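You operate a simulated robot arm through the tools that you are given. There is no shell and no other tool. Be economical: measure what you need, move in short steps, check, and stop when the job is done.

Carry out the task below with a simulated robot arm. There is one attempt and no reset: what you move stays moved.

TASK
Put the red ring from the table top on the mixing bench top and the yellow ring on the top of the chiller. Take the dye bottle from the table top and put it on the desk left of the printer. Put the nozzle labelled "57" from the table top on top of the box there. Take the white jug and leave it on the bench in front of the water unit. Shut the left sampler drawer. Press the sampler go key three times. Any order will do. Set down upright: dye bottle, white jug.

The check looks at the end state, three seconds after you hand in, the way a careful person would. Anything else that was tipped, shoved, dropped, spilled or broken makes it a failure.

THE ROBOT
A 6-joint arm with a two-finger gripper on a trunk, on a base that drives. Base frame: it is fixed to the floor where the robot stands at the start and does not move with it; the origin is under the middle of the robot, x ahead of it, y to its left, z up; the surface under the hand at the start is at about z = 880. Readings come in mm, rad, newtons and seconds.
With the tool pointing down near the work surface it reaches from about 380 to 860 mm from the robot's upright axis, wherever it stands. Its first joint turns from -2.897 to 2.897 rad. Places, roughly: bench in front of the water unit (38x25 cm) [1280, -1980, 880]; box [500, 500, 1000]; desk left of the printer (32x22 cm) [3320, 1720, 880]; dye bottle [500, 500, 1000]; left sampler drawer [1600, 2000, 700]; mixing bench top [3600, -800, 900]; nozzle [500, 500, 1000]; ring [500, -250, 1000]; sampler go key [1600, 2100, 900]; top of the chiller (18x22 cm) [-940, 0, 640]; white jug [-1000, 250, 750]. Payload 2.45 kg.
Tool frame: the origin (TCP) lies between the finger pads and is the grasp point; the fingertips stand 20 mm ahead of it; z points along the fingers, y is the line along which they close. The gripper opens to 140 mm. The gripper's body begins 168 mm behind the TCP.
Orientation is that of the tool frame in the base frame, as [roll, pitch, yaw] about the fixed x, y, z axes, in that order (R = Rz(yaw) Ry(pitch) Rx(roll)). With the fingers straight down and closing along the base's y, the tool's x points along the base's -x, its y along +y and its z along -z.

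THE INTERFACE
- The arm moves only by the tool step_arm. Its argument "rows" is a list of rows, each a list of 3 entries, a list of its own where there are three numbers: the shift along the tool's x, y, z in mm, then the turn, a rotation vector about the tool's x, y, z in rad, then the finger opening in mm, from 0 to 140. In form: [[[tx, ty, tz], [ax, ay, az], fingers], ...]. A call has 1 to 8 rows; each row is the pose to reach, as a shift and turn from the pose commanded when the call began, along the tool's axes at that moment. Each row takes 0.2 s and may step no farther than 50 mm and 0.15 rad from the row before; otherwise, or with a gripper value out of range, the whole call is refused. Where a pose cannot be reached the arm comes as near as it can. A force on the tool above 40 N (or 10 N above the force at the start of the call, whichever is more), or a blocked arm, ends the call early, and 0.2 s more pass. Each finger travels about 45 mm/s and halts on what it meets, pressing with about 30 N; the grip force reading is that of the motor and also rises with nothing between the fingers. The clock runs only during rows and for 0.2 s after the last one: add rows that repeat a pose to give the fingers time. It gives the time, the measured TCP pose, the force on the tool (base axes), the opening and the grip force at its end, in the units of the frame above (readings bear some noise), with the torque about the TCP (base axes, N m) and any sound that the robot's microphone picked up.
- Cameras (640 x 400 px; columns grow to the right, rows downward): "scene" is now at [65.8, 138, 1824.1]; the picture's right is [-0.05, -1.00, 0.00], its down [-0.93, 0.04, -0.36] and it looks along [0.36, -0.02, -0.93] (base axes); focal length 214 px, centre (320, 200). "wrist" rides on the gripper at [78, 11, -209] in the tool frame; the picture's right is [-0.14, 0.99, 0.00], its down [-0.92, -0.13, -0.37] and it looks along [-0.36, -0.05, 0.93] (tool axes); focal length 280 px, centre (320, 200). There is no depth. A picture from a camera that has moved, and an enlarged one, comes with that camera's place and axes in the base frame and with its lens.
- grab_frame(camera): a new picture of that camera. No time passes.
- lift_body(by): slides the trunk up (or, below 0, down) by that many mm; the arm and the scene camera ride with it, the base frame stays. It gives what a move gives, with no picture.
- steer(legs): drives the robot by 1 to 6 legs, each [ahead, left, turn to the left] in mm, mm and rad, along the robot's own axes; the way and the turn of a leg run together, so that a leg with both is an arc; at most 1500 mm and 3.142 rad a leg. The arm and the cameras ride along, it lands a little off, and it stops where it bumps. It gives what a move gives.
- aim_head(pan, tilt): turns the head with the scene camera to pan (to the left, within 2.496 rad either way) and tilt (down, from -0.506 to 1.204), counted from straight ahead of the robot. It gives what a move gives.
- zoom(camera, box): a new picture of the part [left, top, right, bottom] of that camera's present view, enlarged. No time passes.
- finish_job(): hands the job in; it is judged then, once.

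Go step by step. Nothing tells you exact positions but the pictures and the camera data: compare them with the known pose of the tool, close in by small moves and look again before you grip or let go. The budget is 186 turns and 156 pictures, counting those below and the enlarged ones. Unless the task says otherwise, let go and move clear before handing in.

The tools are called by a JSON object that holds its "op" and its "data". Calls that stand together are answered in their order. step_arm: Moves the arm, as the interface text tells. Its arguments: {"type":"object","properties":{"rows":{"type":"array"}},"required":["rows"]} The other tools are called the same way: lift_body (by) slides the trunk up or down; steer (legs) drives the base; aim_head (pan, tilt) turns the head that bears the scene camera; grab_frame (camera) takes a picture; zoom (camera, box) takes an enlarged picture of a part of a camera's view; finish_job () hands the job in.

At the start:

```text
time: 0.0
position: [409.3, 275.6, 1197.0]
tool_rot: [3.141, -0.001, 3.14]
force: [-0.2, -0.2, 0.8]
moment: [0.0, 0.01, -0.01]
opening: 140.0
grasp_force: 0.1
trunk travel left (down, up): [-100.0, 130.0]
robot x, y, heading: [4.0, -0.3, 0.004]
head pan, tilt: [-0.045, 1.201]
```

scene: 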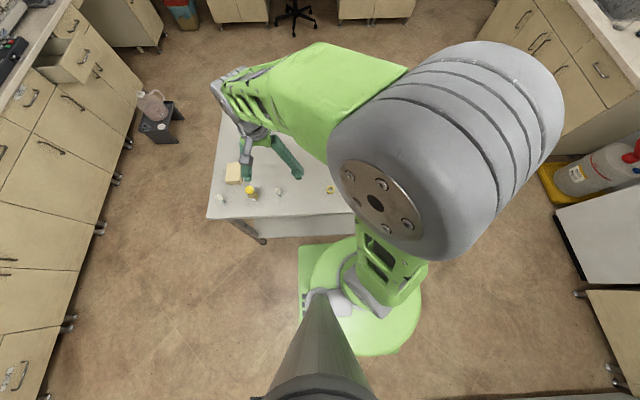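
wrist: 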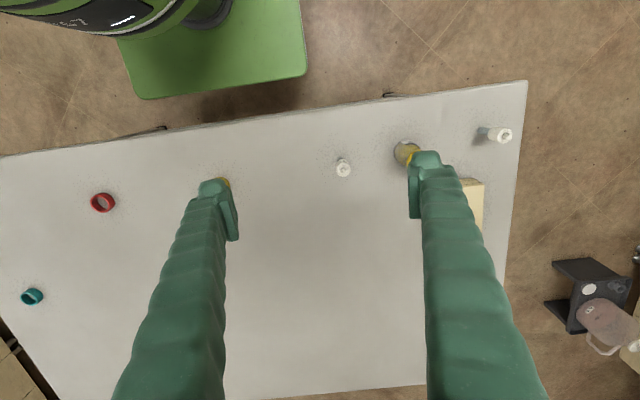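

I see the table with rings, nozzles, the yellow-topped bottle and a box, and the jug is probably elsewhere. I'll zoom in on the table items and look around the room.

{"op": "zoom", "data": {"camera": "wrist", "box": [320, 80, 540, 240]}}

{"op": "zoom", "data": {"camera": "scene", "box": [200, 140, 360, 240]}}

{"op": "aim_head", "data": {"pan": 0.9, "tilt": 0.5}}

{"op": "grab_frame", "data": {"camera": "scene"}}

```text
2.50 times, centred on (430, 160) of wrist
camera zoom: at [330.3, 287.3, 1405.8], right [0.14, 0.99, 0.0], down [0.92, -0.13, 0.37], along [0.36, -0.05, -0.93], focal length 701 px, centre (45, 300)
```

zoom: 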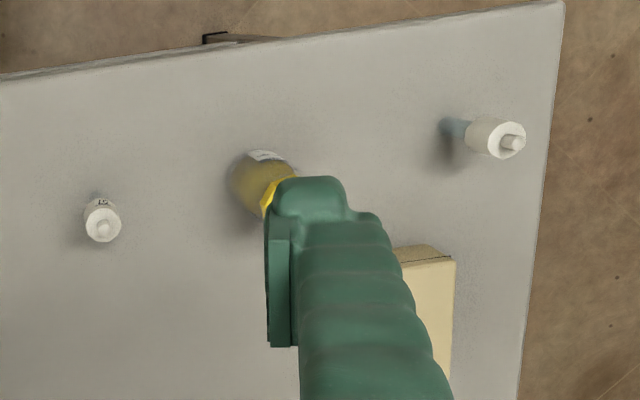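

```text
4.00 times, centred on (280, 190) of scene
camera zoom: at [65.8, 138.0, 1824.1], right [-0.05, -1.0, 0.0], down [-0.93, 0.04, -0.36], along [0.36, -0.02, -0.93], focal length 858 px, centre (480, 240)
```

zoom: 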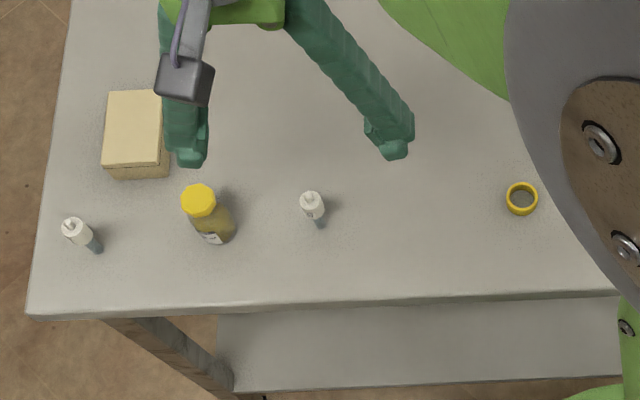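

```text
time: 1.2
position: [408.1, 276.7, 1196.7]
tool_rot: [-3.141, -0.001, -3.141]
force: [-1.1, 0.5, 0.4]
moment: [0.02, 0.0, 0.03]
opening: 139.7
grasp_force: 0.1
trunk travel left (down, up): [-100.0, 130.0]
robot x, y, heading: [1.1, 3.6, -0.004]
head pan, tilt: [0.901, 0.499]
```

```text
151 pictures are left
camera scene: at [66.5, 211.8, 1877.7], right [0.78, -0.62, 0.0], down [-0.3, -0.38, -0.88], along [0.55, 0.69, -0.48], focal length 214 px, centre (320, 200)
```

scene: 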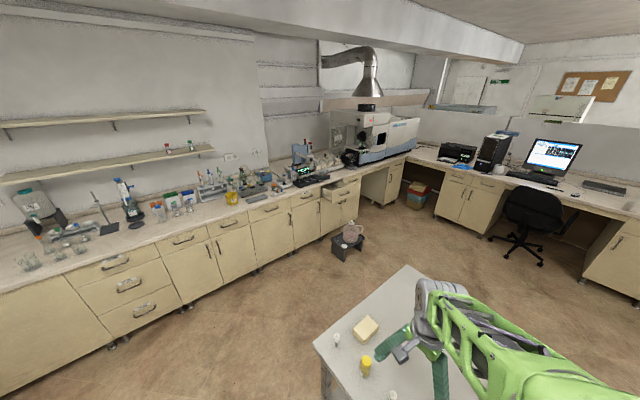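

The left side shows the sampler bench with an open drawer and the desk with the printer ahead-left. I'll look in the other directions next.

{"op": "zoom", "data": {"camera": "scene", "box": [260, 130, 420, 230]}}

{"op": "zoom", "data": {"camera": "scene", "box": [400, 120, 560, 220]}}

{"op": "aim_head", "data": {"pan": -0.6, "tilt": 0.5}}

{"op": "grab_frame", "data": {"camera": "scene"}}

{"op": "aim_head", "data": {"pan": -1.6, "tilt": 0.5}}

{"op": "grab_frame", "data": {"camera": "scene"}}

{"op": "aim_head", "data": {"pan": 2.49, "tilt": 0.6}}

{"op": "grab_frame", "data": {"camera": "scene"}}

```text
4.00 times, centred on (340, 180) of scene
camera zoom: at [66.5, 211.8, 1877.7], right [0.78, -0.62, 0.0], down [-0.3, -0.38, -0.88], along [0.55, 0.69, -0.48], focal length 858 px, centre (240, 280)
```

zoom: 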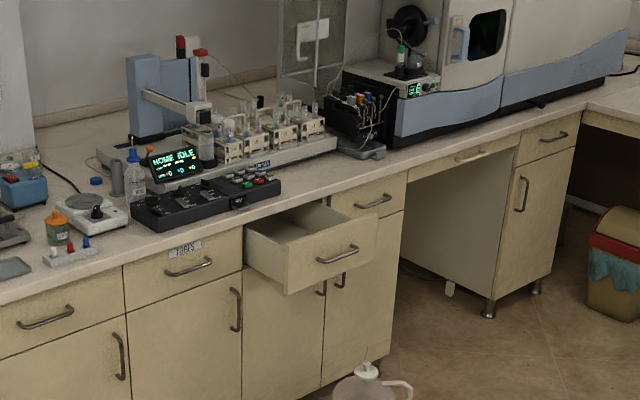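

```text
4.00 times, centred on (480, 170) of scene
camera zoom: at [66.5, 211.8, 1877.7], right [0.78, -0.62, 0.0], down [-0.3, -0.38, -0.88], along [0.55, 0.69, -0.48], focal length 858 px, centre (-320, 320)
```

zoom: 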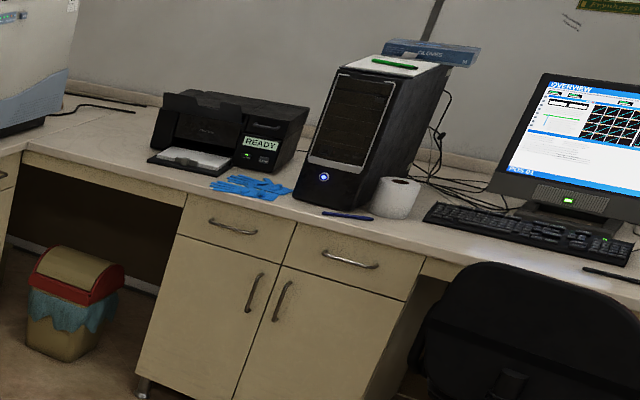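

```text
time: 2.8
position: [409.2, 276.4, 1197.0]
tool_rot: [3.141, -0.001, -3.141]
force: [0.8, -0.2, 0.0]
moment: [-0.01, 0.01, 0.02]
opening: 139.8
grasp_force: 0.0
trunk travel left (down, up): [-100.0, 130.0]
robot x, y, heading: [2.0, 0.7, -0.0]
head pan, tilt: [-0.6, 0.499]
```

```text
148 pictures are left
camera scene: at [85.0, 89.1, 1877.8], right [-0.56, -0.83, 0.0], down [-0.4, 0.27, -0.88], along [0.72, -0.5, -0.48], focal length 214 px, centre (320, 200)
```

scene: 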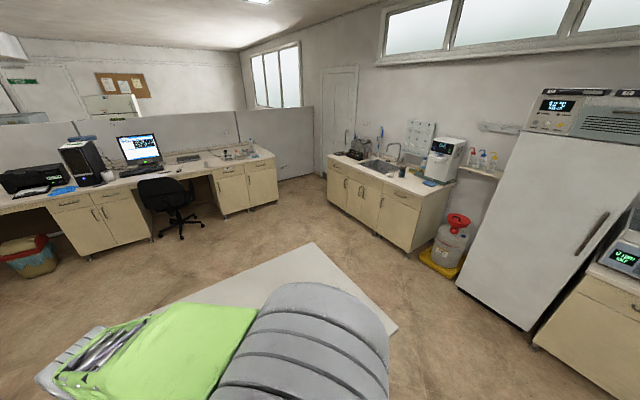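

```text
time: 4.1
position: [409.0, 276.1, 1195.2]
tool_rot: [3.141, 0.0, 3.14]
force: [-0.1, -0.2, -0.8]
moment: [0.02, 0.02, 0.0]
opening: 140.0
grasp_force: 0.1
trunk travel left (down, up): [-100.0, 130.0]
robot x, y, heading: [0.3, 2.4, -0.003]
head pan, tilt: [-1.6, 0.499]
```

```text
147 pictures are left
camera scene: at [7.3, 49.6, 1877.8], right [-1.0, 0.03, 0.0], down [0.01, 0.48, -0.88], along [-0.03, -0.88, -0.48], focal length 214 px, centre (320, 200)
```

scene: 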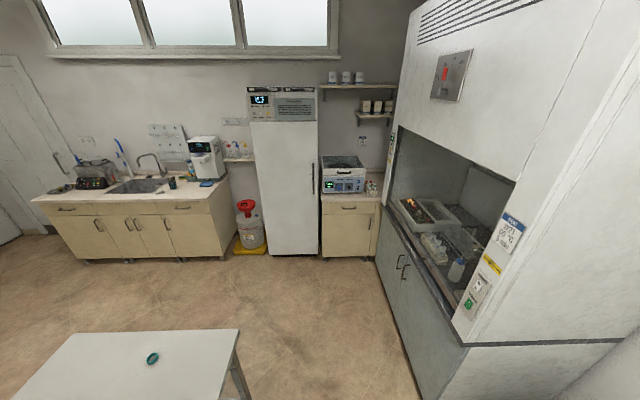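

```text
time: 7.4
position: [407.9, 276.7, 1197.9]
tool_rot: [-3.141, -0.001, 3.141]
force: [0.2, -0.2, 0.4]
moment: [-0.02, -0.01, -0.02]
opening: 140.1
grasp_force: 0.0
trunk travel left (down, up): [-100.0, 130.0]
robot x, y, heading: [1.2, -0.3, 0.002]
head pan, tilt: [2.491, 0.6]
```

```text
146 pictures are left
camera scene: at [-60.4, 194.1, 1868.7], right [0.61, 0.8, 0.0], down [0.45, -0.34, -0.83], along [-0.66, 0.5, -0.56], focal length 214 px, centre (320, 200)
```

scene: 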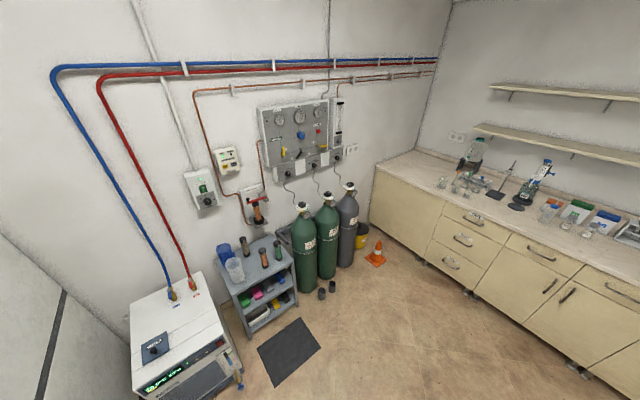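

The chiller, the trolley with the jugs, the mixing bench (far right of the desk) and the water unit are all located. Now I'll read the nozzle labels.

{"op": "zoom", "data": {"camera": "wrist", "box": [320, 145, 368, 175]}}

{"op": "zoom", "data": {"camera": "wrist", "box": [470, 115, 518, 145]}}

{"op": "zoom", "data": {"camera": "scene", "box": [120, 220, 312, 340]}}

```text
13.33 times, centred on (344, 160) of wrist
camera zoom: at [330.3, 287.2, 1405.8], right [0.14, 0.99, 0.0], down [0.92, -0.13, 0.37], along [0.37, -0.05, -0.93], focal length 3738 px, centre (0, 733)
```

zoom: 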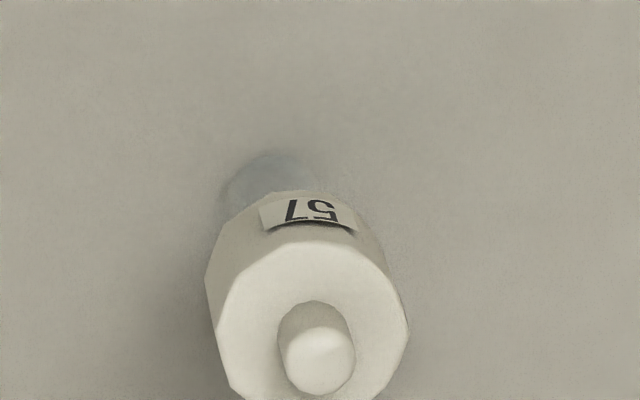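

```text
13.33 times, centred on (494, 130) of wrist
camera zoom: at [330.3, 287.2, 1405.8], right [0.14, 0.99, 0.0], down [0.92, -0.13, 0.37], along [0.37, -0.05, -0.93], focal length 3738 px, centre (-2000, 1133)
```

zoom: 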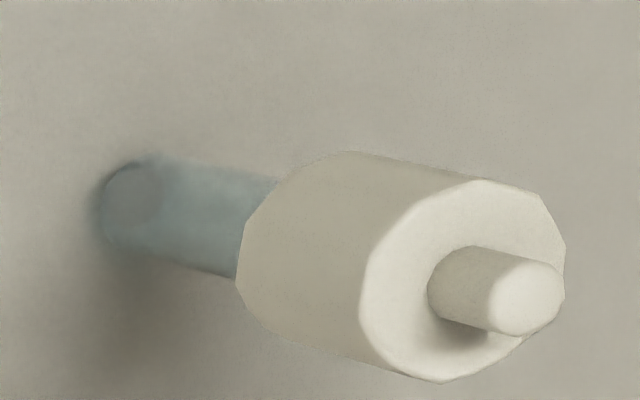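

```text
3.33 times, centred on (216, 280) of scene
camera zoom: at [-60.4, 194.1, 1868.7], right [0.61, 0.8, 0.0], down [0.45, -0.34, -0.83], along [-0.66, 0.5, -0.56], focal length 715 px, centre (667, -67)
```

zoom: 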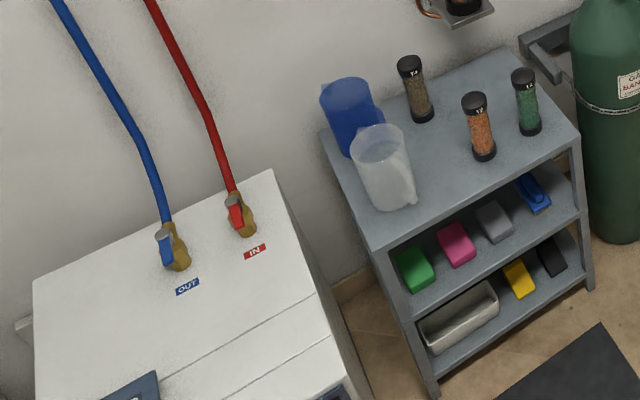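

The nozzle marked 57 stands at about (456, 309) and the box top is at about (580, 528, 922). I'll move over the nozzle and look again.

{"op": "step_arm", "data": {"rows": [[[-12, 8, 38], [0, 0, 0], 110], [[-24, 16, 75], [0, 0, 0], 80], [[-36, 25, 112], [0, 0, 0], 70], [[-47, 33, 150], [0, 0, 0], 70], [[-47, 33, 150], [0, 0, 0], 70]]}}

{"op": "grab_frame", "data": {"camera": "wrist"}}

{"op": "aim_head", "data": {"pan": 0.4, "tilt": 1.0}}

{"op": "grab_frame", "data": {"camera": "scene"}}

```text
time: 8.6
position: [455.6, 308.3, 1048.3]
tool_rot: [3.141, -0.001, 3.141]
force: [1.1, -0.3, -0.7]
moment: [-0.02, -0.01, -0.01]
opening: 69.9
grasp_force: 0.0
trunk travel left (down, up): [-100.0, 130.0]
robot x, y, heading: [-0.7, -0.7, 0.001]
head pan, tilt: [2.491, 0.6]
```

```text
142 pictures are left
camera wrist: at [377.3, 319.3, 1256.9], right [0.14, 0.99, 0.0], down [0.92, -0.13, 0.37], along [0.37, -0.05, -0.93], focal length 280 px, centre (320, 200)
```

wrist: 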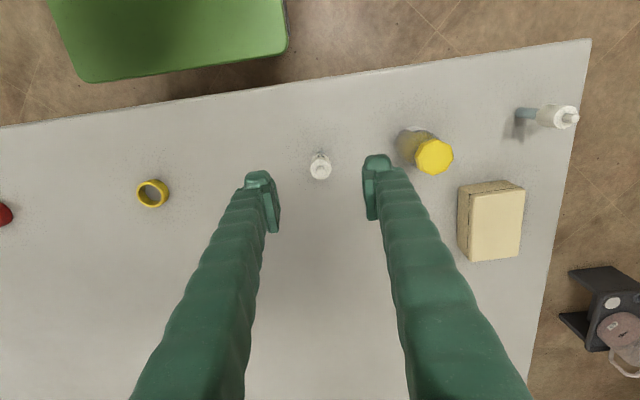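

```text
time: 10.6
position: [455.2, 308.4, 1047.5]
tool_rot: [3.141, 0.0, -3.14]
force: [0.5, 0.7, 1.3]
moment: [0.03, 0.0, -0.01]
opening: 70.1
grasp_force: 0.1
trunk travel left (down, up): [-100.0, 130.0]
robot x, y, heading: [1.3, 0.2, -0.002]
head pan, tilt: [0.4, 1.0]
```

```text
141 pictures are left
camera scene: at [74.1, 167.6, 1836.7], right [0.39, -0.92, 0.0], down [-0.78, -0.33, -0.54], along [0.5, 0.21, -0.84], focal length 214 px, centre (320, 200)
```

scene: 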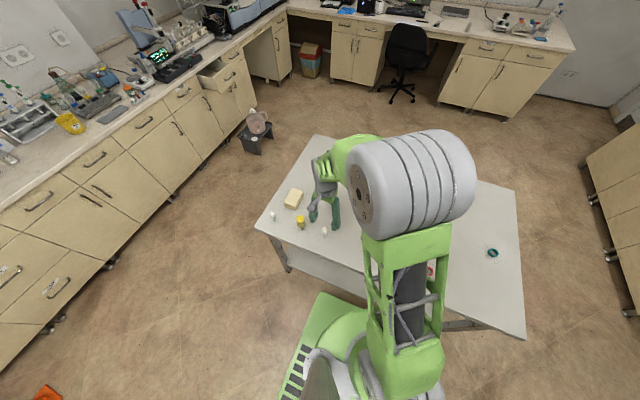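

The nozzle is centred between the fingers. I'll descend and grip the hub.

{"op": "step_arm", "data": {"rows": [[[0, 0, 40], [0, 0, 0], 70], [[0, 0, 80], [0, 0, 0], 70], [[0, 0, 110], [0, 0, 0], 70], [[0, 0, 110], [0, 0, 0], 60]]}}

{"op": "grab_frame", "data": {"camera": "wrist"}}

```text
time: 11.6
position: [455.2, 307.2, 937.1]
tool_rot: [-3.141, 0.001, 3.14]
force: [-0.1, 0.8, 0.1]
moment: [-0.01, 0.03, -0.01]
opening: 59.9
grasp_force: 0.0
trunk travel left (down, up): [-100.0, 130.0]
robot x, y, heading: [2.6, 1.7, -0.002]
head pan, tilt: [0.4, 1.0]
```

```text
140 pictures are left
camera wrist: at [376.8, 317.9, 1146.1], right [0.14, 0.99, 0.0], down [0.92, -0.13, 0.37], along [0.37, -0.05, -0.93], focal length 280 px, centre (320, 200)
```

wrist: 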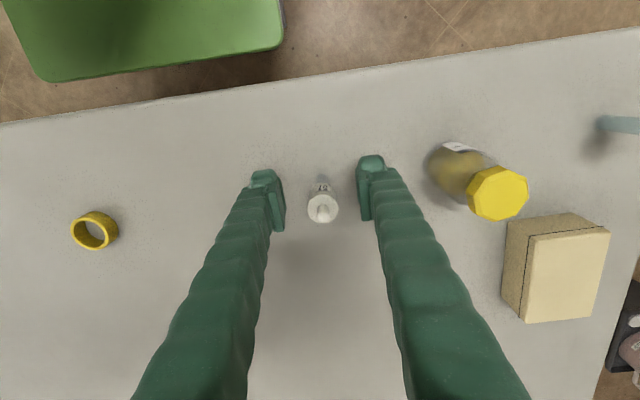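

The hub is between the fingers. I'll close and lift.

{"op": "step_arm", "data": {"rows": [[[0, 0, 0], [0, 0, 0], 40], [[0, 0, 0], [0, 0, 0], 25], [[0, 0, 0], [0, 0, 0], 10], [[0, 0, 0], [0, 0, 0], 10], [[0, 0, 0], [0, 0, 0], 10], [[0, 0, -40], [0, 0, 0], 10], [[0, 0, -80], [0, 0, 0], 10], [[0, 0, -120], [0, 0, 0], 10]]}}

{"op": "grab_frame", "data": {"camera": "wrist"}}

```text
time: 13.4
position: [455.1, 306.9, 1056.9]
tool_rot: [-3.141, 0.001, 3.141]
force: [0.5, -0.6, -0.5]
moment: [0.01, -0.01, 0.01]
opening: 20.8
grasp_force: 24.8
trunk travel left (down, up): [-100.0, 130.0]
robot x, y, heading: [-1.0, -0.2, 0.0]
head pan, tilt: [0.4, 1.0]
```

```text
139 pictures are left
camera wrist: at [375.8, 318.1, 1266.9], right [0.14, 0.99, 0.0], down [0.92, -0.13, 0.37], along [0.36, -0.05, -0.93], focal length 280 px, centre (320, 200)
```

wrist: 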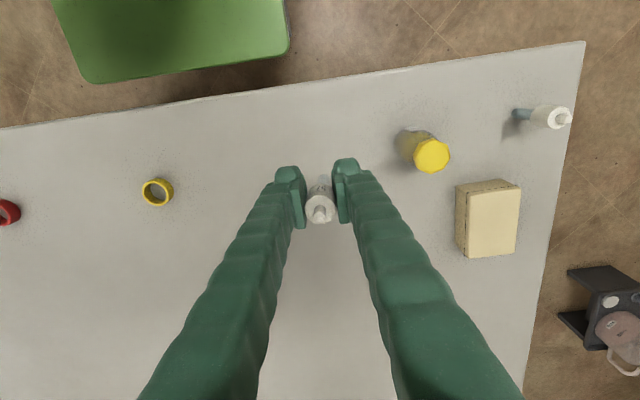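

Nozzle held. I'll move over the box centre, about (578, 530), and check.

{"op": "step_arm", "data": {"rows": [[[-20, 37, 0], [0, 0, 0], 10], [[-41, 74, 0], [0, 0, 0], 10], [[-61, 111, 0], [0, 0, 0], 10], [[-82, 149, 0], [0, 0, 0], 10], [[-103, 186, 0], [0, 0, 0], 10], [[-123, 223, 0], [0, 0, 0], 10], [[-123, 223, 40], [0, 0, 0], 10], [[-123, 223, 65], [0, 0, 0], 10]]}}

{"op": "grab_frame", "data": {"camera": "wrist"}}

{"op": "zoom", "data": {"camera": "scene", "box": [260, 170, 356, 230]}}

```text
time: 15.2
position: [579.0, 532.2, 991.8]
tool_rot: [-3.141, -0.002, 3.141]
force: [-0.8, -0.7, -1.1]
moment: [-0.01, 0.0, -0.03]
opening: 20.8
grasp_force: 24.9
trunk travel left (down, up): [-100.0, 130.0]
robot x, y, heading: [1.0, -1.7, 0.005]
head pan, tilt: [0.4, 1.0]
```

```text
138 pictures are left
camera wrist: at [501.1, 544.0, 1201.3], right [0.14, 0.99, 0.0], down [0.92, -0.13, 0.37], along [0.37, -0.05, -0.93], focal length 280 px, centre (320, 200)
```

wrist: 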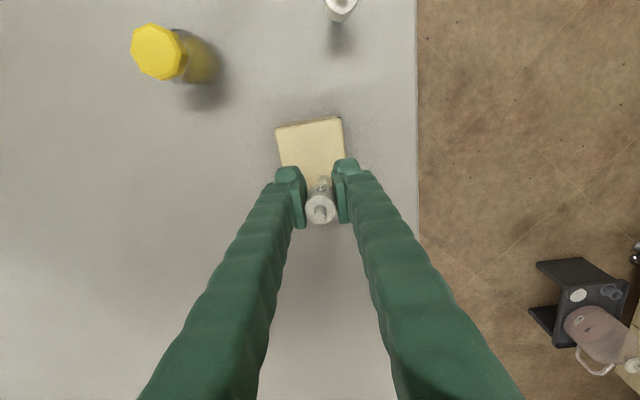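

```text
6.67 times, centred on (308, 200) of scene
camera zoom: at [74.3, 167.8, 1836.6], right [0.39, -0.92, 0.0], down [-0.78, -0.33, -0.54], along [0.5, 0.21, -0.84], focal length 1430 px, centre (400, 200)
```

zoom: 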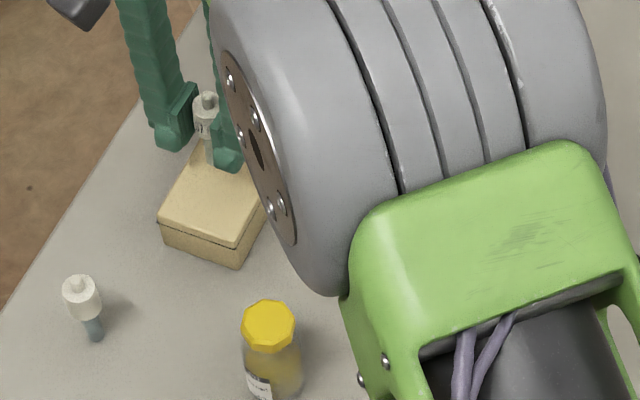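

The nozzle is over the box middle with about 15 mm to go. I'll lower gently.

{"op": "step_arm", "data": {"rows": [[[0, 0, 5], [0, 0, 0], 10], [[0, 0, 9], [0, 0, 0], 10], [[0, 0, 11], [0, 0, 0], 10], [[0, 0, 12], [0, 0, 0], 10]]}}

{"op": "zoom", "data": {"camera": "scene", "box": [275, 175, 323, 205]}}

```text
time: 16.2
position: [579.2, 532.6, 980.2]
tool_rot: [3.14, 0.0, -3.141]
force: [0.2, -0.1, 9.4]
moment: [-0.01, -0.06, -0.01]
opening: 20.5
grasp_force: 24.7
trunk travel left (down, up): [-100.0, 130.0]
robot x, y, heading: [-1.1, 2.4, 0.004]
head pan, tilt: [0.4, 1.0]
```

```text
13.33 times, centred on (299, 190) of scene
camera zoom: at [73.2, 166.8, 1836.9], right [0.39, -0.92, 0.0], down [-0.77, -0.33, -0.54], along [0.5, 0.21, -0.84], focal length 2860 px, centre (600, 333)
```

zoom: 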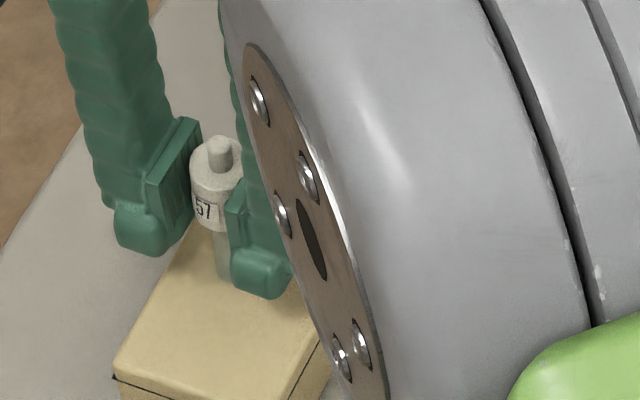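

Contact at 9 N, so the nozzle stands on the box. I'll ease off, open and rise.

{"op": "step_arm", "data": {"rows": [[[0, 0, -1], [0, 0, 0], 21], [[0, 0, -1], [0, 0, 0], 30], [[0, 0, -1], [0, 0, 0], 50], [[0, 0, -1], [0, 0, 0], 60], [[0, 0, -1], [0, 0, 0], 60], [[0, 0, -45], [0, 0, 0], 60], [[0, 0, -90], [0, 0, 0], 60], [[0, 0, -130], [0, 0, 0], 60]]}}

{"op": "grab_frame", "data": {"camera": "wrist"}}

```text
time: 18.0
position: [579.1, 530.5, 1113.7]
tool_rot: [3.141, 0.0, 3.141]
force: [0.3, 0.0, -0.2]
moment: [0.0, -0.01, 0.0]
opening: 59.8
grasp_force: 0.0
trunk travel left (down, up): [-100.0, 130.0]
robot x, y, heading: [-2.7, -3.0, -0.001]
head pan, tilt: [0.4, 1.0]
```

```text
135 pictures are left
camera wrist: at [500.1, 541.8, 1322.6], right [0.14, 0.99, 0.0], down [0.92, -0.13, 0.37], along [0.37, -0.05, -0.93], focal length 280 px, centre (320, 200)
```

wrist: 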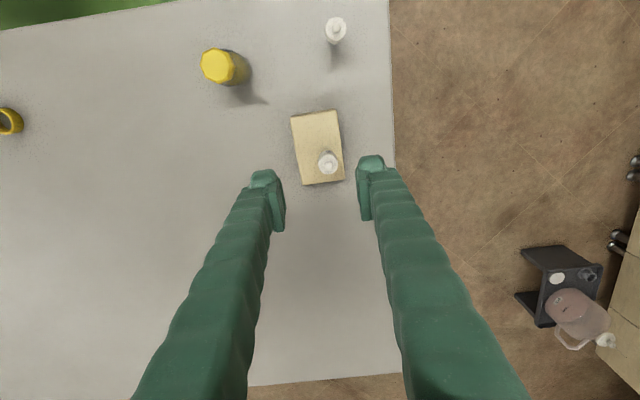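

Nozzle 57 stands on the box. Next is the yellow ring at about (480, 65).

{"op": "step_arm", "data": {"rows": [[[10, -47, 0], [0, 0, 0], 70], [[20, -94, 0], [0, 0, 0], 70], [[30, -141, 0], [0, 0, 0], 70], [[40, -188, 0], [0, 0, 0], 70], [[50, -235, 0], [0, 0, 0], 70], [[60, -282, 0], [0, 0, 0], 70], [[70, -329, 0], [0, 0, 0], 70], [[80, -376, 0], [0, 0, 0], 70]]}}

{"op": "step_arm", "data": {"rows": [[[10, -44, 0], [0, 0, 0], 70], [[20, -88, 10], [0, 0, 0], 70], [[20, -88, 55], [0, 0, 0], 70], [[20, -88, 100], [0, 0, 0], 70], [[20, -88, 130], [0, 0, 0], 70]]}}

{"op": "grab_frame", "data": {"camera": "wrist"}}

```text
time: 19.8
position: [497.3, 151.6, 1110.1]
tool_rot: [-3.141, 0.0, 3.141]
force: [0.3, -0.9, 0.3]
moment: [0.03, -0.02, 0.01]
opening: 70.1
grasp_force: 0.0
trunk travel left (down, up): [-100.0, 130.0]
robot x, y, heading: [1.6, 2.2, -0.003]
head pan, tilt: [0.4, 1.0]
```

```text
time: 21.0
position: [479.3, 68.2, 979.7]
tool_rot: [-3.14, 0.0, -3.14]
force: [0.1, 0.9, 0.1]
moment: [0.03, 0.01, 0.02]
opening: 69.9
grasp_force: 0.1
trunk travel left (down, up): [-100.0, 130.0]
robot x, y, heading: [2.2, -0.0, 0.0]
head pan, tilt: [0.4, 1.0]
```

```text
134 pictures are left
camera wrist: at [400.7, 79.3, 1189.5], right [0.14, 0.99, 0.0], down [0.92, -0.13, 0.37], along [0.37, -0.05, -0.93], focal length 280 px, centre (320, 200)
```

wrist: 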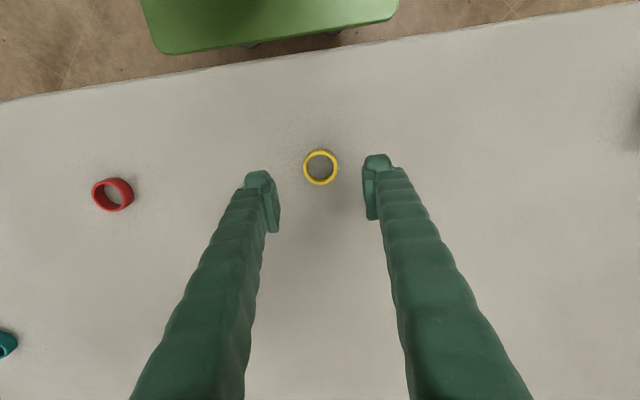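

The ring is centred, about 38 mm across. I'll descend and grip.

{"op": "step_arm", "data": {"rows": [[[-3, 0, 40], [0, 0, 0], 70], [[-3, 0, 70], [0, 0, 0], 70], [[-3, 0, 77], [0, 0, 0], 60], [[-3, 0, 77], [0, 0, 0], 45], [[-3, 0, 77], [0, 0, 0], 25], [[-3, 0, 77], [0, 0, 0], 25], [[-3, 0, 77], [0, 0, 0], 25]]}}

{"op": "grab_frame", "data": {"camera": "wrist"}}

```text
time: 22.6
position: [481.9, 68.0, 903.3]
tool_rot: [-3.141, 0.0, -3.141]
force: [0.0, -0.8, 0.2]
moment: [0.01, -0.03, 0.0]
opening: 33.3
grasp_force: 29.9
trunk travel left (down, up): [-100.0, 130.0]
robot x, y, heading: [-0.8, 2.8, -0.002]
head pan, tilt: [0.4, 1.0]
```

```text
133 pictures are left
camera wrist: at [403.1, 79.0, 1112.5], right [0.14, 0.99, 0.0], down [0.92, -0.13, 0.37], along [0.37, -0.05, -0.93], focal length 280 px, centre (320, 200)
```

wrist: 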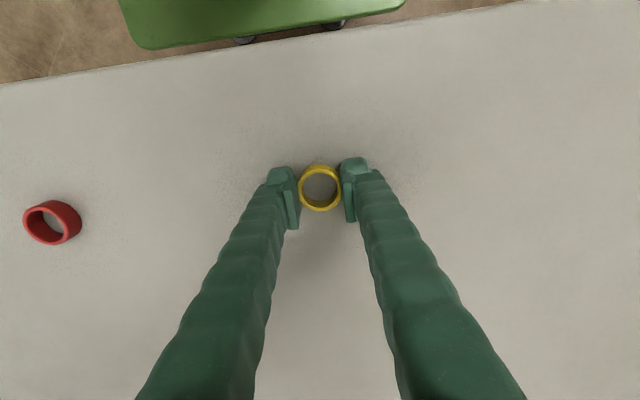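

The yellow ring is gripped. I'll lift high, retract a bit, then back up and turn towards the chiller.

{"op": "step_arm", "data": {"rows": [[[0, 0, -45], [0, 0, 0], 25], [[0, 0, -90], [0, 0, 0], 25], [[10, -10, -135], [0, 0, 0], 25], [[30, -20, -175], [0, 0, 0], 25], [[50, -40, -210], [0, 0, 0], 25], [[60, -60, -220], [0, 0, 0], 25]]}}

{"op": "steer", "data": {"legs": [[-200, 0, 0], [0, 0, 1.571], [0, 0, 1.571]]}}

{"op": "aim_head", "data": {"pan": -0.2, "tilt": 0.8}}

{"op": "grab_frame", "data": {"camera": "scene"}}

{"op": "grab_frame", "data": {"camera": "wrist"}}

```text
time: 24.0
position: [422.7, 6.4, 1122.6]
tool_rot: [-3.141, -0.001, -3.14]
force: [-0.1, -0.3, 0.5]
moment: [0.03, 0.0, 0.04]
opening: 33.4
grasp_force: 29.8
trunk travel left (down, up): [-100.0, 130.0]
robot x, y, heading: [-3.4, -1.5, -0.0]
head pan, tilt: [0.4, 1.0]
```

```text
time: 33.4
position: [-615.5, -34.3, 1123.2]
tool_rot: [-3.141, 0.0, 0.061]
force: [0.2, -0.3, -1.2]
moment: [0.03, -0.01, 0.02]
opening: 33.1
grasp_force: 30.1
trunk travel left (down, up): [-100.0, 130.0]
robot x, y, heading: [-191.0, -2.2, -3.08]
head pan, tilt: [0.4, 1.0]
```

```text
time: 34.4
position: [-615.2, -33.4, 1122.6]
tool_rot: [-3.141, -0.001, 0.059]
force: [0.2, -0.3, -1.1]
moment: [0.0, 0.01, -0.03]
opening: 32.8
grasp_force: 29.6
trunk travel left (down, up): [-100.0, 130.0]
robot x, y, heading: [-192.8, 2.8, -3.083]
head pan, tilt: [-0.201, 0.799]
```

```text
132 pictures are left
camera scene: at [-275.9, -129.1, 1851.8], right [0.14, 0.99, 0.0], down [0.71, -0.1, -0.7], along [-0.69, 0.1, -0.72], focal length 214 px, centre (320, 200)
```

scene: 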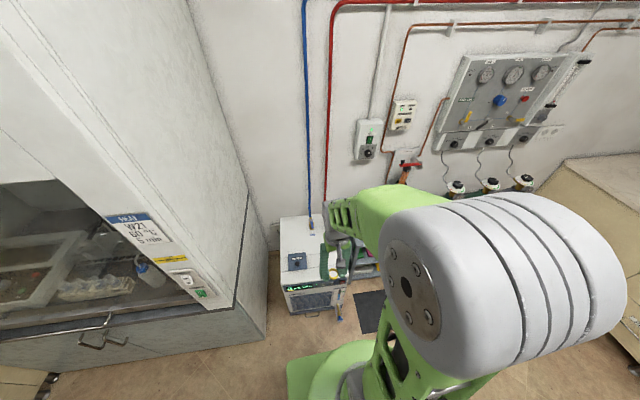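

```text
131 pictures are left
camera wrist: at [-537.9, -39.6, 1331.5], right [-0.08, -1.0, 0.0], down [-0.93, 0.07, 0.37], along [-0.37, 0.03, -0.93], focal length 280 px, centre (320, 200)
```

wrist: 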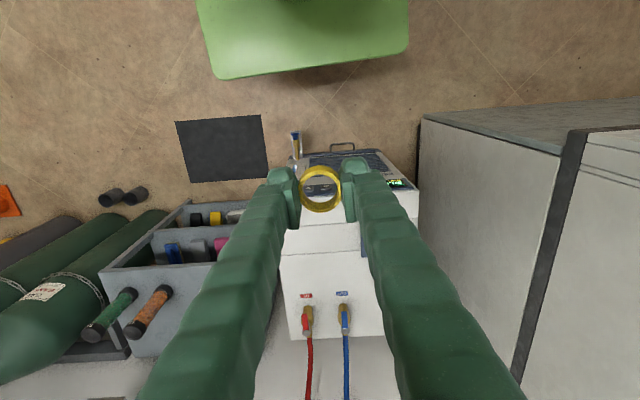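

The view shows the chiller top ahead between the fingers. I'll lower the trunk and extend over the target spot (-940, 0).

{"op": "lift_body", "data": {"by": -100}}

{"op": "step_arm", "data": {"rows": [[[-46, -7, 0], [0, 0, 0], 25], [[-92, -14, 0], [0, 0, 0], 25], [[-138, -22, 0], [0, 0, 0], 25], [[-184, -30, 0], [0, 0, 0], 25], [[-230, -38, 0], [0, 0, 0], 25], [[-276, -45, 5], [0, 0, 0], 25], [[-322, -53, 10], [0, 0, 0], 25], [[-322, -53, 50], [0, 0, 0], 25]]}}

{"op": "step_arm", "data": {"rows": [[[0, 0, 45], [0, 0, 0], 25], [[0, 0, 90], [0, 0, 0], 25], [[0, 0, 135], [0, 0, 0], 25], [[0, 0, 180], [0, 0, 0], 25], [[0, 0, 200], [0, 0, 0], 25], [[0, 0, 200], [0, 0, 0], 25]]}}

{"op": "grab_frame", "data": {"camera": "wrist"}}

{"op": "grab_frame", "data": {"camera": "scene"}}

```text
time: 35.7
position: [-615.3, -33.6, 1021.9]
tool_rot: [3.142, 0.0, 0.062]
force: [0.3, 0.0, -0.4]
moment: [0.02, -0.01, -0.02]
opening: 32.7
grasp_force: 30.0
trunk travel left (down, up): [0.0, 230.0]
robot x, y, heading: [-194.2, -0.5, -3.082]
head pan, tilt: [-0.201, 0.799]
```

```text
time: 37.5
position: [-940.8, -2.3, 972.5]
tool_rot: [3.141, 0.0, 0.059]
force: [0.4, -0.8, -0.1]
moment: [0.02, -0.03, 0.01]
opening: 33.0
grasp_force: 30.0
trunk travel left (down, up): [0.0, 230.0]
robot x, y, heading: [-193.3, -2.4, -3.083]
head pan, tilt: [-0.201, 0.799]
```

```text
time: 38.9
position: [-940.8, -1.5, 772.2]
tool_rot: [3.141, 0.0, 0.059]
force: [-0.7, -0.8, -0.7]
moment: [0.0, -0.03, 0.03]
opening: 32.5
grasp_force: 30.0
trunk travel left (down, up): [0.0, 230.0]
robot x, y, heading: [-193.3, -4.3, -3.08]
head pan, tilt: [-0.201, 0.799]
```

```text
130 pictures are left
camera wrist: at [-863.1, -6.8, 981.4], right [-0.08, -1.0, 0.0], down [-0.93, 0.07, 0.37], along [-0.37, 0.03, -0.93], focal length 280 px, centre (320, 200)
```

wrist: 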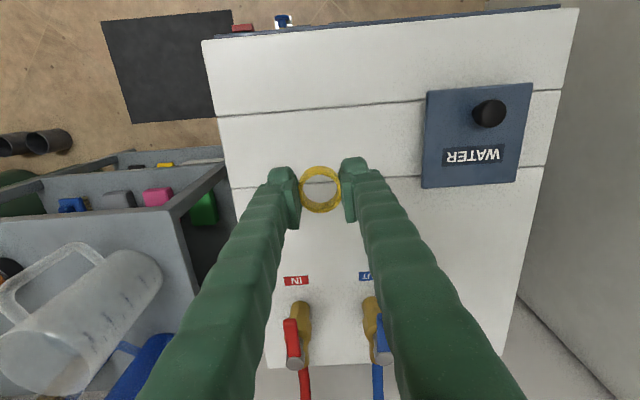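

```text
129 pictures are left
camera scene: at [-275.8, -129.1, 1751.8], right [0.14, 0.99, 0.0], down [0.71, -0.1, -0.7], along [-0.69, 0.1, -0.72], focal length 214 px, centre (320, 200)
```

scene: 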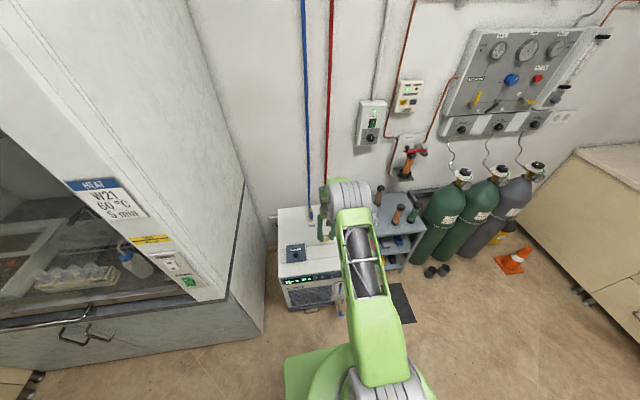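

The spot below is clear. I'll descend to near the surface and then go gently.

{"op": "step_arm", "data": {"rows": [[[0, 0, 45], [0, 0, 0], 25], [[0, 0, 85], [0, 0, 0], 25], [[0, 0, 95], [0, 0, 0], 25], [[0, 0, 101], [0, 0, 0], 25], [[0, 0, 105], [0, 0, 0], 25], [[0, 0, 107], [0, 0, 0], 25]]}}

{"op": "grab_frame", "data": {"camera": "wrist"}}

```text
time: 40.3
position: [-940.7, -0.8, 663.5]
tool_rot: [3.14, 0.0, 0.062]
force: [0.9, -0.5, 0.3]
moment: [0.03, -0.01, -0.01]
opening: 32.4
grasp_force: 30.3
trunk travel left (down, up): [0.0, 230.0]
robot x, y, heading: [-192.7, -1.3, -3.086]
head pan, tilt: [-0.201, 0.799]
```

```text
128 pictures are left
camera wrist: at [-862.5, -6.3, 874.0], right [-0.08, -1.0, 0.0], down [-0.93, 0.07, 0.37], along [-0.37, 0.03, -0.93], focal length 280 px, centre (320, 200)
```

wrist: 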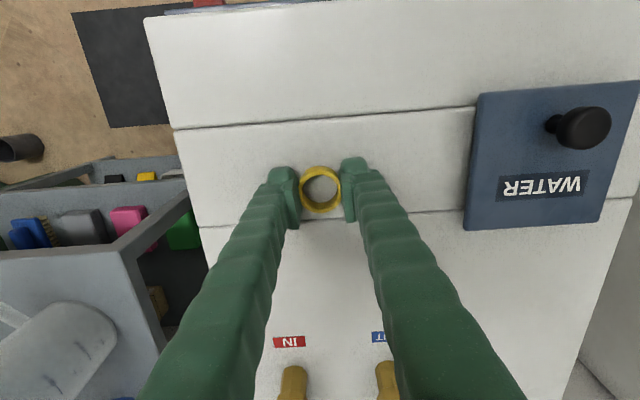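

No contact yet; I'll continue in 1 mm steps.

{"op": "step_arm", "data": {"rows": [[[0, 0, 1], [0, 0, 0], 25], [[0, 0, 2], [0, 0, 0], 25], [[0, 0, 3], [0, 0, 0], 25], [[0, 0, 4], [0, 0, 0], 25]]}}

```text
time: 41.3
position: [-942.0, -0.2, 662.3]
tool_rot: [-3.141, 0.002, 0.061]
force: [4.5, -2.4, 13.1]
moment: [-0.04, -0.02, -0.05]
opening: 31.9
grasp_force: 29.9
trunk travel left (down, up): [0.0, 230.0]
robot x, y, heading: [-196.7, 2.9, -3.078]
head pan, tilt: [-0.201, 0.799]
```

Contact. I'll ease off, release and rise.

{"op": "step_arm", "data": {"rows": [[[0, 0, -3], [0, 0, 0], 32], [[0, 0, -3], [0, 0, 0], 45], [[0, 0, -3], [0, 0, 0], 60], [[0, 0, -3], [0, 0, 0], 70], [[0, 0, -3], [0, 0, 0], 70], [[0, 0, -45], [0, 0, 0], 70], [[0, 0, -90], [0, 0, 0], 70], [[0, 0, -135], [0, 0, 0], 70]]}}

{"op": "grab_frame", "data": {"camera": "wrist"}}

```text
time: 43.1
position: [-939.9, -2.3, 799.1]
tool_rot: [3.141, 0.0, 0.061]
force: [-0.3, -0.7, 0.1]
moment: [-0.01, 0.0, 0.01]
opening: 70.0
grasp_force: 0.1
trunk travel left (down, up): [0.0, 230.0]
robot x, y, heading: [-194.2, -0.4, -3.078]
head pan, tilt: [-0.201, 0.799]
```

```text
127 pictures are left
camera wrist: at [-861.3, -7.5, 1007.9], right [-0.08, -1.0, 0.0], down [-0.93, 0.07, 0.37], along [-0.37, 0.03, -0.93], focal length 280 px, centre (320, 200)
```

wrist: 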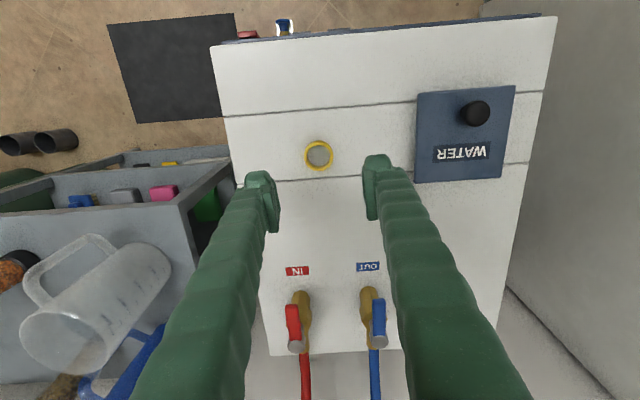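

The yellow ring sits on the chiller. Next is the white jug on the trolley; I'll raise, retract and shift the robot towards it.

{"op": "step_arm", "data": {"rows": [[[0, 0, -45], [0, 0, 0], 90], [[0, 0, -90], [0, 0, 0], 110], [[0, 0, -135], [0, 0, 0], 120], [[20, 0, -170], [0, 0, 0], 120], [[65, 0, -185], [0, 0, 0], 120], [[110, 0, -200], [0, 0, 0], 120], [[155, 0, -200], [0, 0, 0], 120], [[200, 0, -200], [0, 0, 0], 120]]}}

{"op": "steer", "data": {"legs": [[0, -270, -0.06], [130, 0, 0]]}}

{"op": "grab_frame", "data": {"camera": "wrist"}}

{"op": "grab_frame", "data": {"camera": "scene"}}

```text
time: 44.9
position: [-740.0, 10.9, 996.6]
tool_rot: [-3.141, 0.002, 0.06]
force: [-0.7, 0.6, -0.4]
moment: [-0.01, 0.02, 0.01]
opening: 120.2
grasp_force: 0.1
trunk travel left (down, up): [0.0, 230.0]
robot x, y, heading: [-196.3, 4.0, -3.078]
head pan, tilt: [-0.201, 0.799]
```

```text
time: 48.7
position: [-876.7, 314.8, 995.5]
tool_rot: [-3.141, -0.003, -0.003]
force: [0.6, 0.2, -0.3]
moment: [0.0, -0.03, -0.03]
opening: 120.0
grasp_force: 0.0
trunk travel left (down, up): [0.0, 230.0]
robot x, y, heading: [-333.2, 263.7, 3.141]
head pan, tilt: [-0.201, 0.799]
```

```text
126 pictures are left
camera wrist: at [-798.0, 303.2, 1204.4], right [-0.14, -0.99, 0.0], down [-0.92, 0.13, 0.37], along [-0.36, 0.05, -0.93], focal length 280 px, centre (320, 200)
```

wrist: 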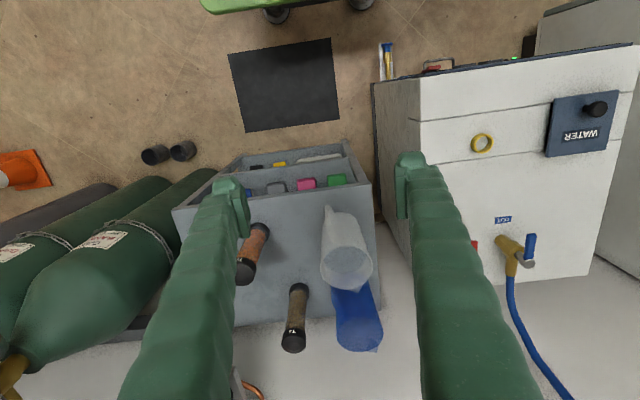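

```text
125 pictures are left
camera scene: at [-421.2, 143.9, 1751.7], right [0.2, 0.98, 0.0], down [0.7, -0.15, -0.7], along [-0.68, 0.14, -0.72], focal length 214 px, centre (320, 200)
```

scene: 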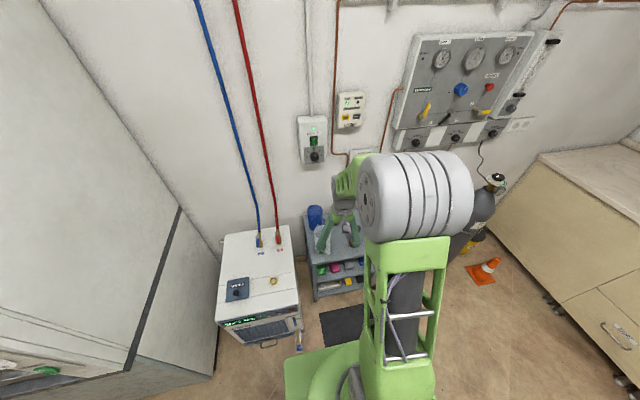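

I'll zoom in on the jug to see its handle and clearances.

{"op": "zoom", "data": {"camera": "wrist", "box": [240, 180, 432, 300]}}

{"op": "zoom", "data": {"camera": "scene", "box": [280, 190, 376, 250]}}

```text
3.33 times, centred on (336, 240) of wrist
camera zoom: at [-798.0, 303.2, 1204.4], right [-0.14, -0.99, 0.0], down [-0.92, 0.13, 0.37], along [-0.36, 0.05, -0.93], focal length 935 px, centre (267, 67)
```

zoom: 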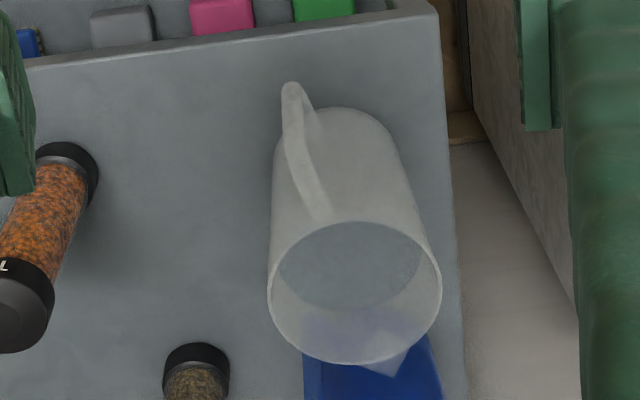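

```text
6.67 times, centred on (328, 220) of scene
camera zoom: at [-421.2, 143.9, 1751.7], right [0.2, 0.98, 0.0], down [0.7, -0.15, -0.7], along [-0.68, 0.14, -0.72], focal length 1430 px, centre (267, 67)
```

zoom: 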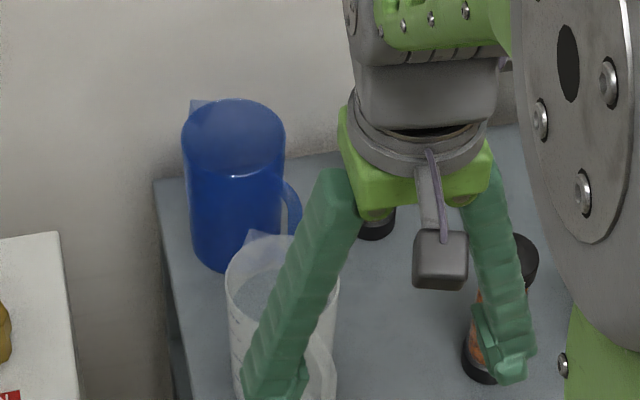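

The jug rim is about 94 mm across near (-1104, 298, 775), with its handle towards +x. I'll go above it with the fingers wide and check.

{"op": "step_arm", "data": {"rows": [[[-46, 3, 0], [0, 0, 0], 140], [[-92, 7, 0], [0, 0, 0], 140], [[-138, 10, 0], [0, 0, 0], 140], [[-184, 14, 0], [0, 0, 0], 140], [[-227, 17, 0], [0, 0, 0], 140], [[-227, 17, 45], [0, 0, 0], 140], [[-227, 17, 90], [0, 0, 0], 140], [[-227, 17, 135], [0, 0, 0], 140]]}}

{"op": "grab_frame", "data": {"camera": "wrist"}}

{"op": "zoom", "data": {"camera": "scene", "box": [280, 180, 376, 240]}}

```text
time: 50.5
position: [-1102.3, 298.5, 858.8]
tool_rot: [-3.141, -0.003, -0.003]
force: [-0.7, 0.3, -0.2]
moment: [0.0, 0.0, -0.01]
opening: 139.9
grasp_force: 0.2
trunk travel left (down, up): [0.0, 230.0]
robot x, y, heading: [-329.9, 260.7, 3.137]
head pan, tilt: [-0.201, 0.799]
```

```text
122 pictures are left
camera wrist: at [-1024.4, 287.8, 1068.5], right [-0.14, -0.99, 0.0], down [-0.92, 0.13, 0.37], along [-0.36, 0.05, -0.93], focal length 280 px, centre (320, 200)
```

wrist: 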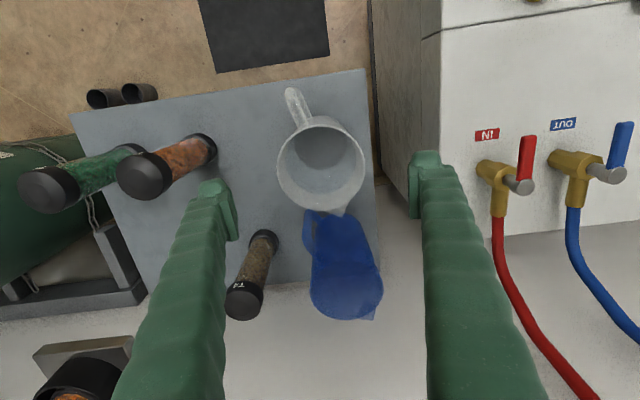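

```text
6.67 times, centred on (328, 210) of scene
camera zoom: at [-420.9, 143.9, 1751.7], right [0.2, 0.98, 0.0], down [0.7, -0.15, -0.7], along [-0.68, 0.14, -0.72], focal length 1430 px, centre (267, 133)
```

zoom: 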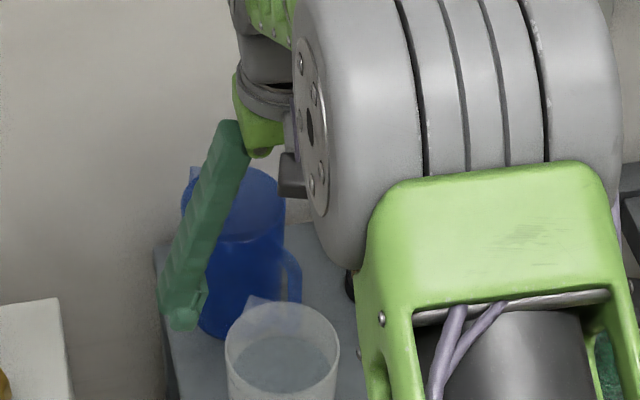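

The rim is centred at (-1100, 298). I'll descend around it and close.

{"op": "step_arm", "data": {"rows": [[[3, 0, 45], [0, 0, 0], 140], [[3, 0, 90], [0, 0, 0], 140], [[3, 0, 130], [0, 0, 0], 140], [[3, 0, 152], [0, 0, 0], 140], [[3, 0, 152], [0, 0, 0], 125]]}}

{"op": "grab_frame", "data": {"camera": "wrist"}}

```text
time: 51.7
position: [-1099.2, 297.7, 706.7]
tool_rot: [3.141, 0.002, -0.002]
force: [-0.9, 0.1, 0.3]
moment: [0.0, 0.03, -0.01]
opening: 124.9
grasp_force: 0.0
trunk travel left (down, up): [0.0, 230.0]
robot x, y, heading: [-332.1, 268.3, 3.134]
head pan, tilt: [-0.201, 0.799]
```

```text
120 pictures are left
camera wrist: at [-1021.3, 287.3, 916.2], right [-0.14, -0.99, 0.0], down [-0.92, 0.13, 0.37], along [-0.36, 0.05, -0.93], focal length 280 px, centre (320, 200)
```

wrist: 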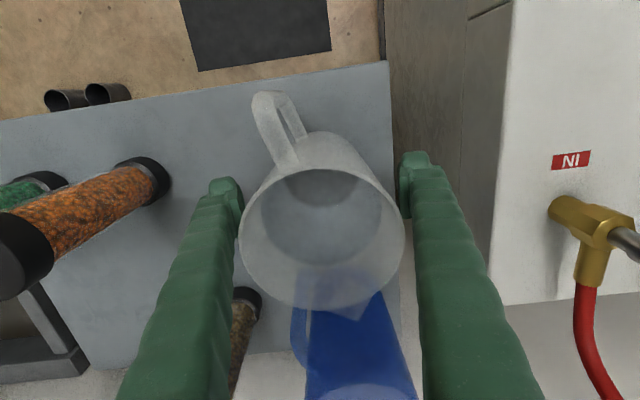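

The jug is between the fingers. I'll close and lift slightly.

{"op": "step_arm", "data": {"rows": [[[0, 0, 0], [0, 0, 0], 110], [[0, 0, 0], [0, 0, 0], 95], [[0, 0, 0], [0, 0, 0], 80], [[0, 0, 0], [0, 0, 0], 70], [[0, 0, 0], [0, 0, 0], 70], [[0, 0, -15], [0, 0, 0], 70], [[0, 0, -40], [0, 0, 0], 70]]}}

{"op": "grab_frame", "data": {"camera": "wrist"}}

```text
time: 53.3
position: [-1099.6, 297.6, 747.4]
tool_rot: [-3.141, -0.002, -0.003]
force: [1.1, 0.5, -8.2]
moment: [0.01, 0.07, 0.01]
opening: 105.7
grasp_force: 29.9
trunk travel left (down, up): [0.0, 230.0]
robot x, y, heading: [-334.6, 269.7, 3.138]
head pan, tilt: [-0.201, 0.799]
```

```text
119 pictures are left
camera wrist: at [-1020.9, 287.1, 957.4], right [-0.14, -0.99, 0.0], down [-0.92, 0.13, 0.37], along [-0.36, 0.05, -0.93], focal length 280 px, centre (320, 200)
```

wrist: 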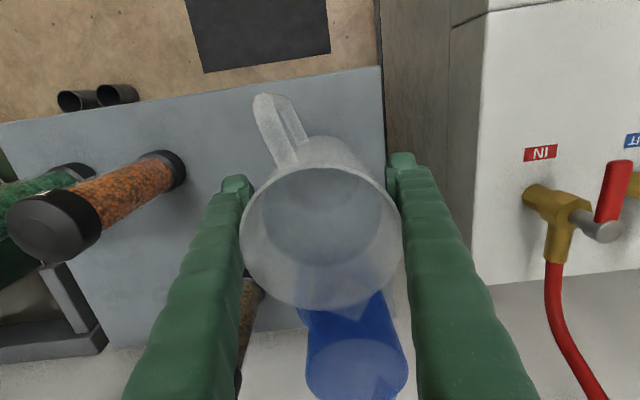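

The jug is held and weighs about 0.8 kg. I'll lift it clear, retract, and raise the trunk for travel.

{"op": "step_arm", "data": {"rows": [[[0, 0, -30], [0, 0, 0], 70], [[0, 0, -65], [0, 0, 0], 70], [[0, 0, -100], [0, 0, 0], 70], [[0, 0, -135], [0, 0, 0], 70], [[10, 0, -170], [0, 0, 0], 70], [[30, 0, -205], [0, 0, 0], 70], [[60, 0, -235], [0, 0, 0], 70], [[95, 0, -250], [0, 0, 0], 70]]}}

{"op": "step_arm", "data": {"rows": [[[35, 0, 0], [0, 0, 0], 70], [[70, 0, 0], [0, 0, 0], 70], [[105, 0, 0], [0, 0, 0], 70], [[140, 0, 0], [0, 0, 0], 70], [[175, 0, 0], [0, 0, 0], 70], [[210, 0, 0], [0, 0, 0], 70], [[235, 0, 0], [0, 0, 0], 70], [[235, 0, 0], [0, 0, 0], 70]]}}

{"op": "lift_body", "data": {"by": 120}}

{"op": "grab_frame", "data": {"camera": "wrist"}}

```text
time: 55.1
position: [-1006.0, 297.5, 998.5]
tool_rot: [-3.141, 0.0, -0.002]
force: [0.0, 0.2, -6.9]
moment: [0.03, 0.04, -0.02]
opening: 104.5
grasp_force: 29.7
trunk travel left (down, up): [0.0, 230.0]
robot x, y, heading: [-329.5, 269.7, 3.138]
head pan, tilt: [-0.201, 0.799]
```

```text
time: 56.9
position: [-770.1, 297.7, 998.9]
tool_rot: [3.141, -0.001, -0.002]
force: [-0.1, -0.1, -8.3]
moment: [-0.02, 0.0, 0.0]
opening: 104.1
grasp_force: 29.8
trunk travel left (down, up): [0.0, 230.0]
robot x, y, heading: [-330.6, 265.6, 3.142]
head pan, tilt: [-0.201, 0.799]
```

```text
time: 58.4
position: [-770.5, 297.8, 1118.0]
tool_rot: [-3.141, -0.002, -0.002]
force: [0.1, 0.3, -7.1]
moment: [-0.01, -0.02, -0.02]
opening: 103.7
grasp_force: 30.5
trunk travel left (down, up): [-120.0, 110.0]
robot x, y, heading: [-332.3, 268.5, 3.139]
head pan, tilt: [-0.201, 0.799]
```

```text
118 pictures are left
camera wrist: at [-693.0, 287.4, 1327.7], right [-0.14, -0.99, 0.0], down [-0.92, 0.13, 0.37], along [-0.36, 0.05, -0.93], focal length 280 px, centre (320, 200)
```

wrist: 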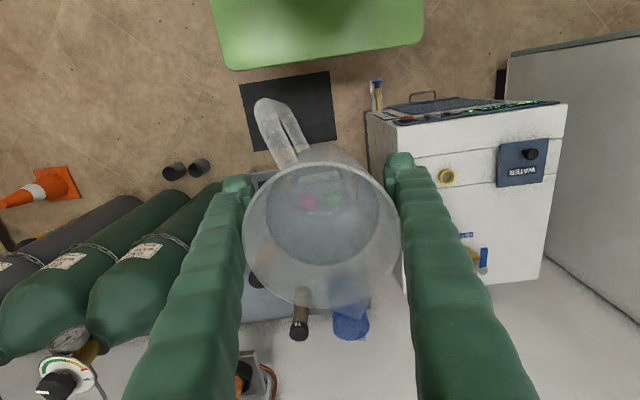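

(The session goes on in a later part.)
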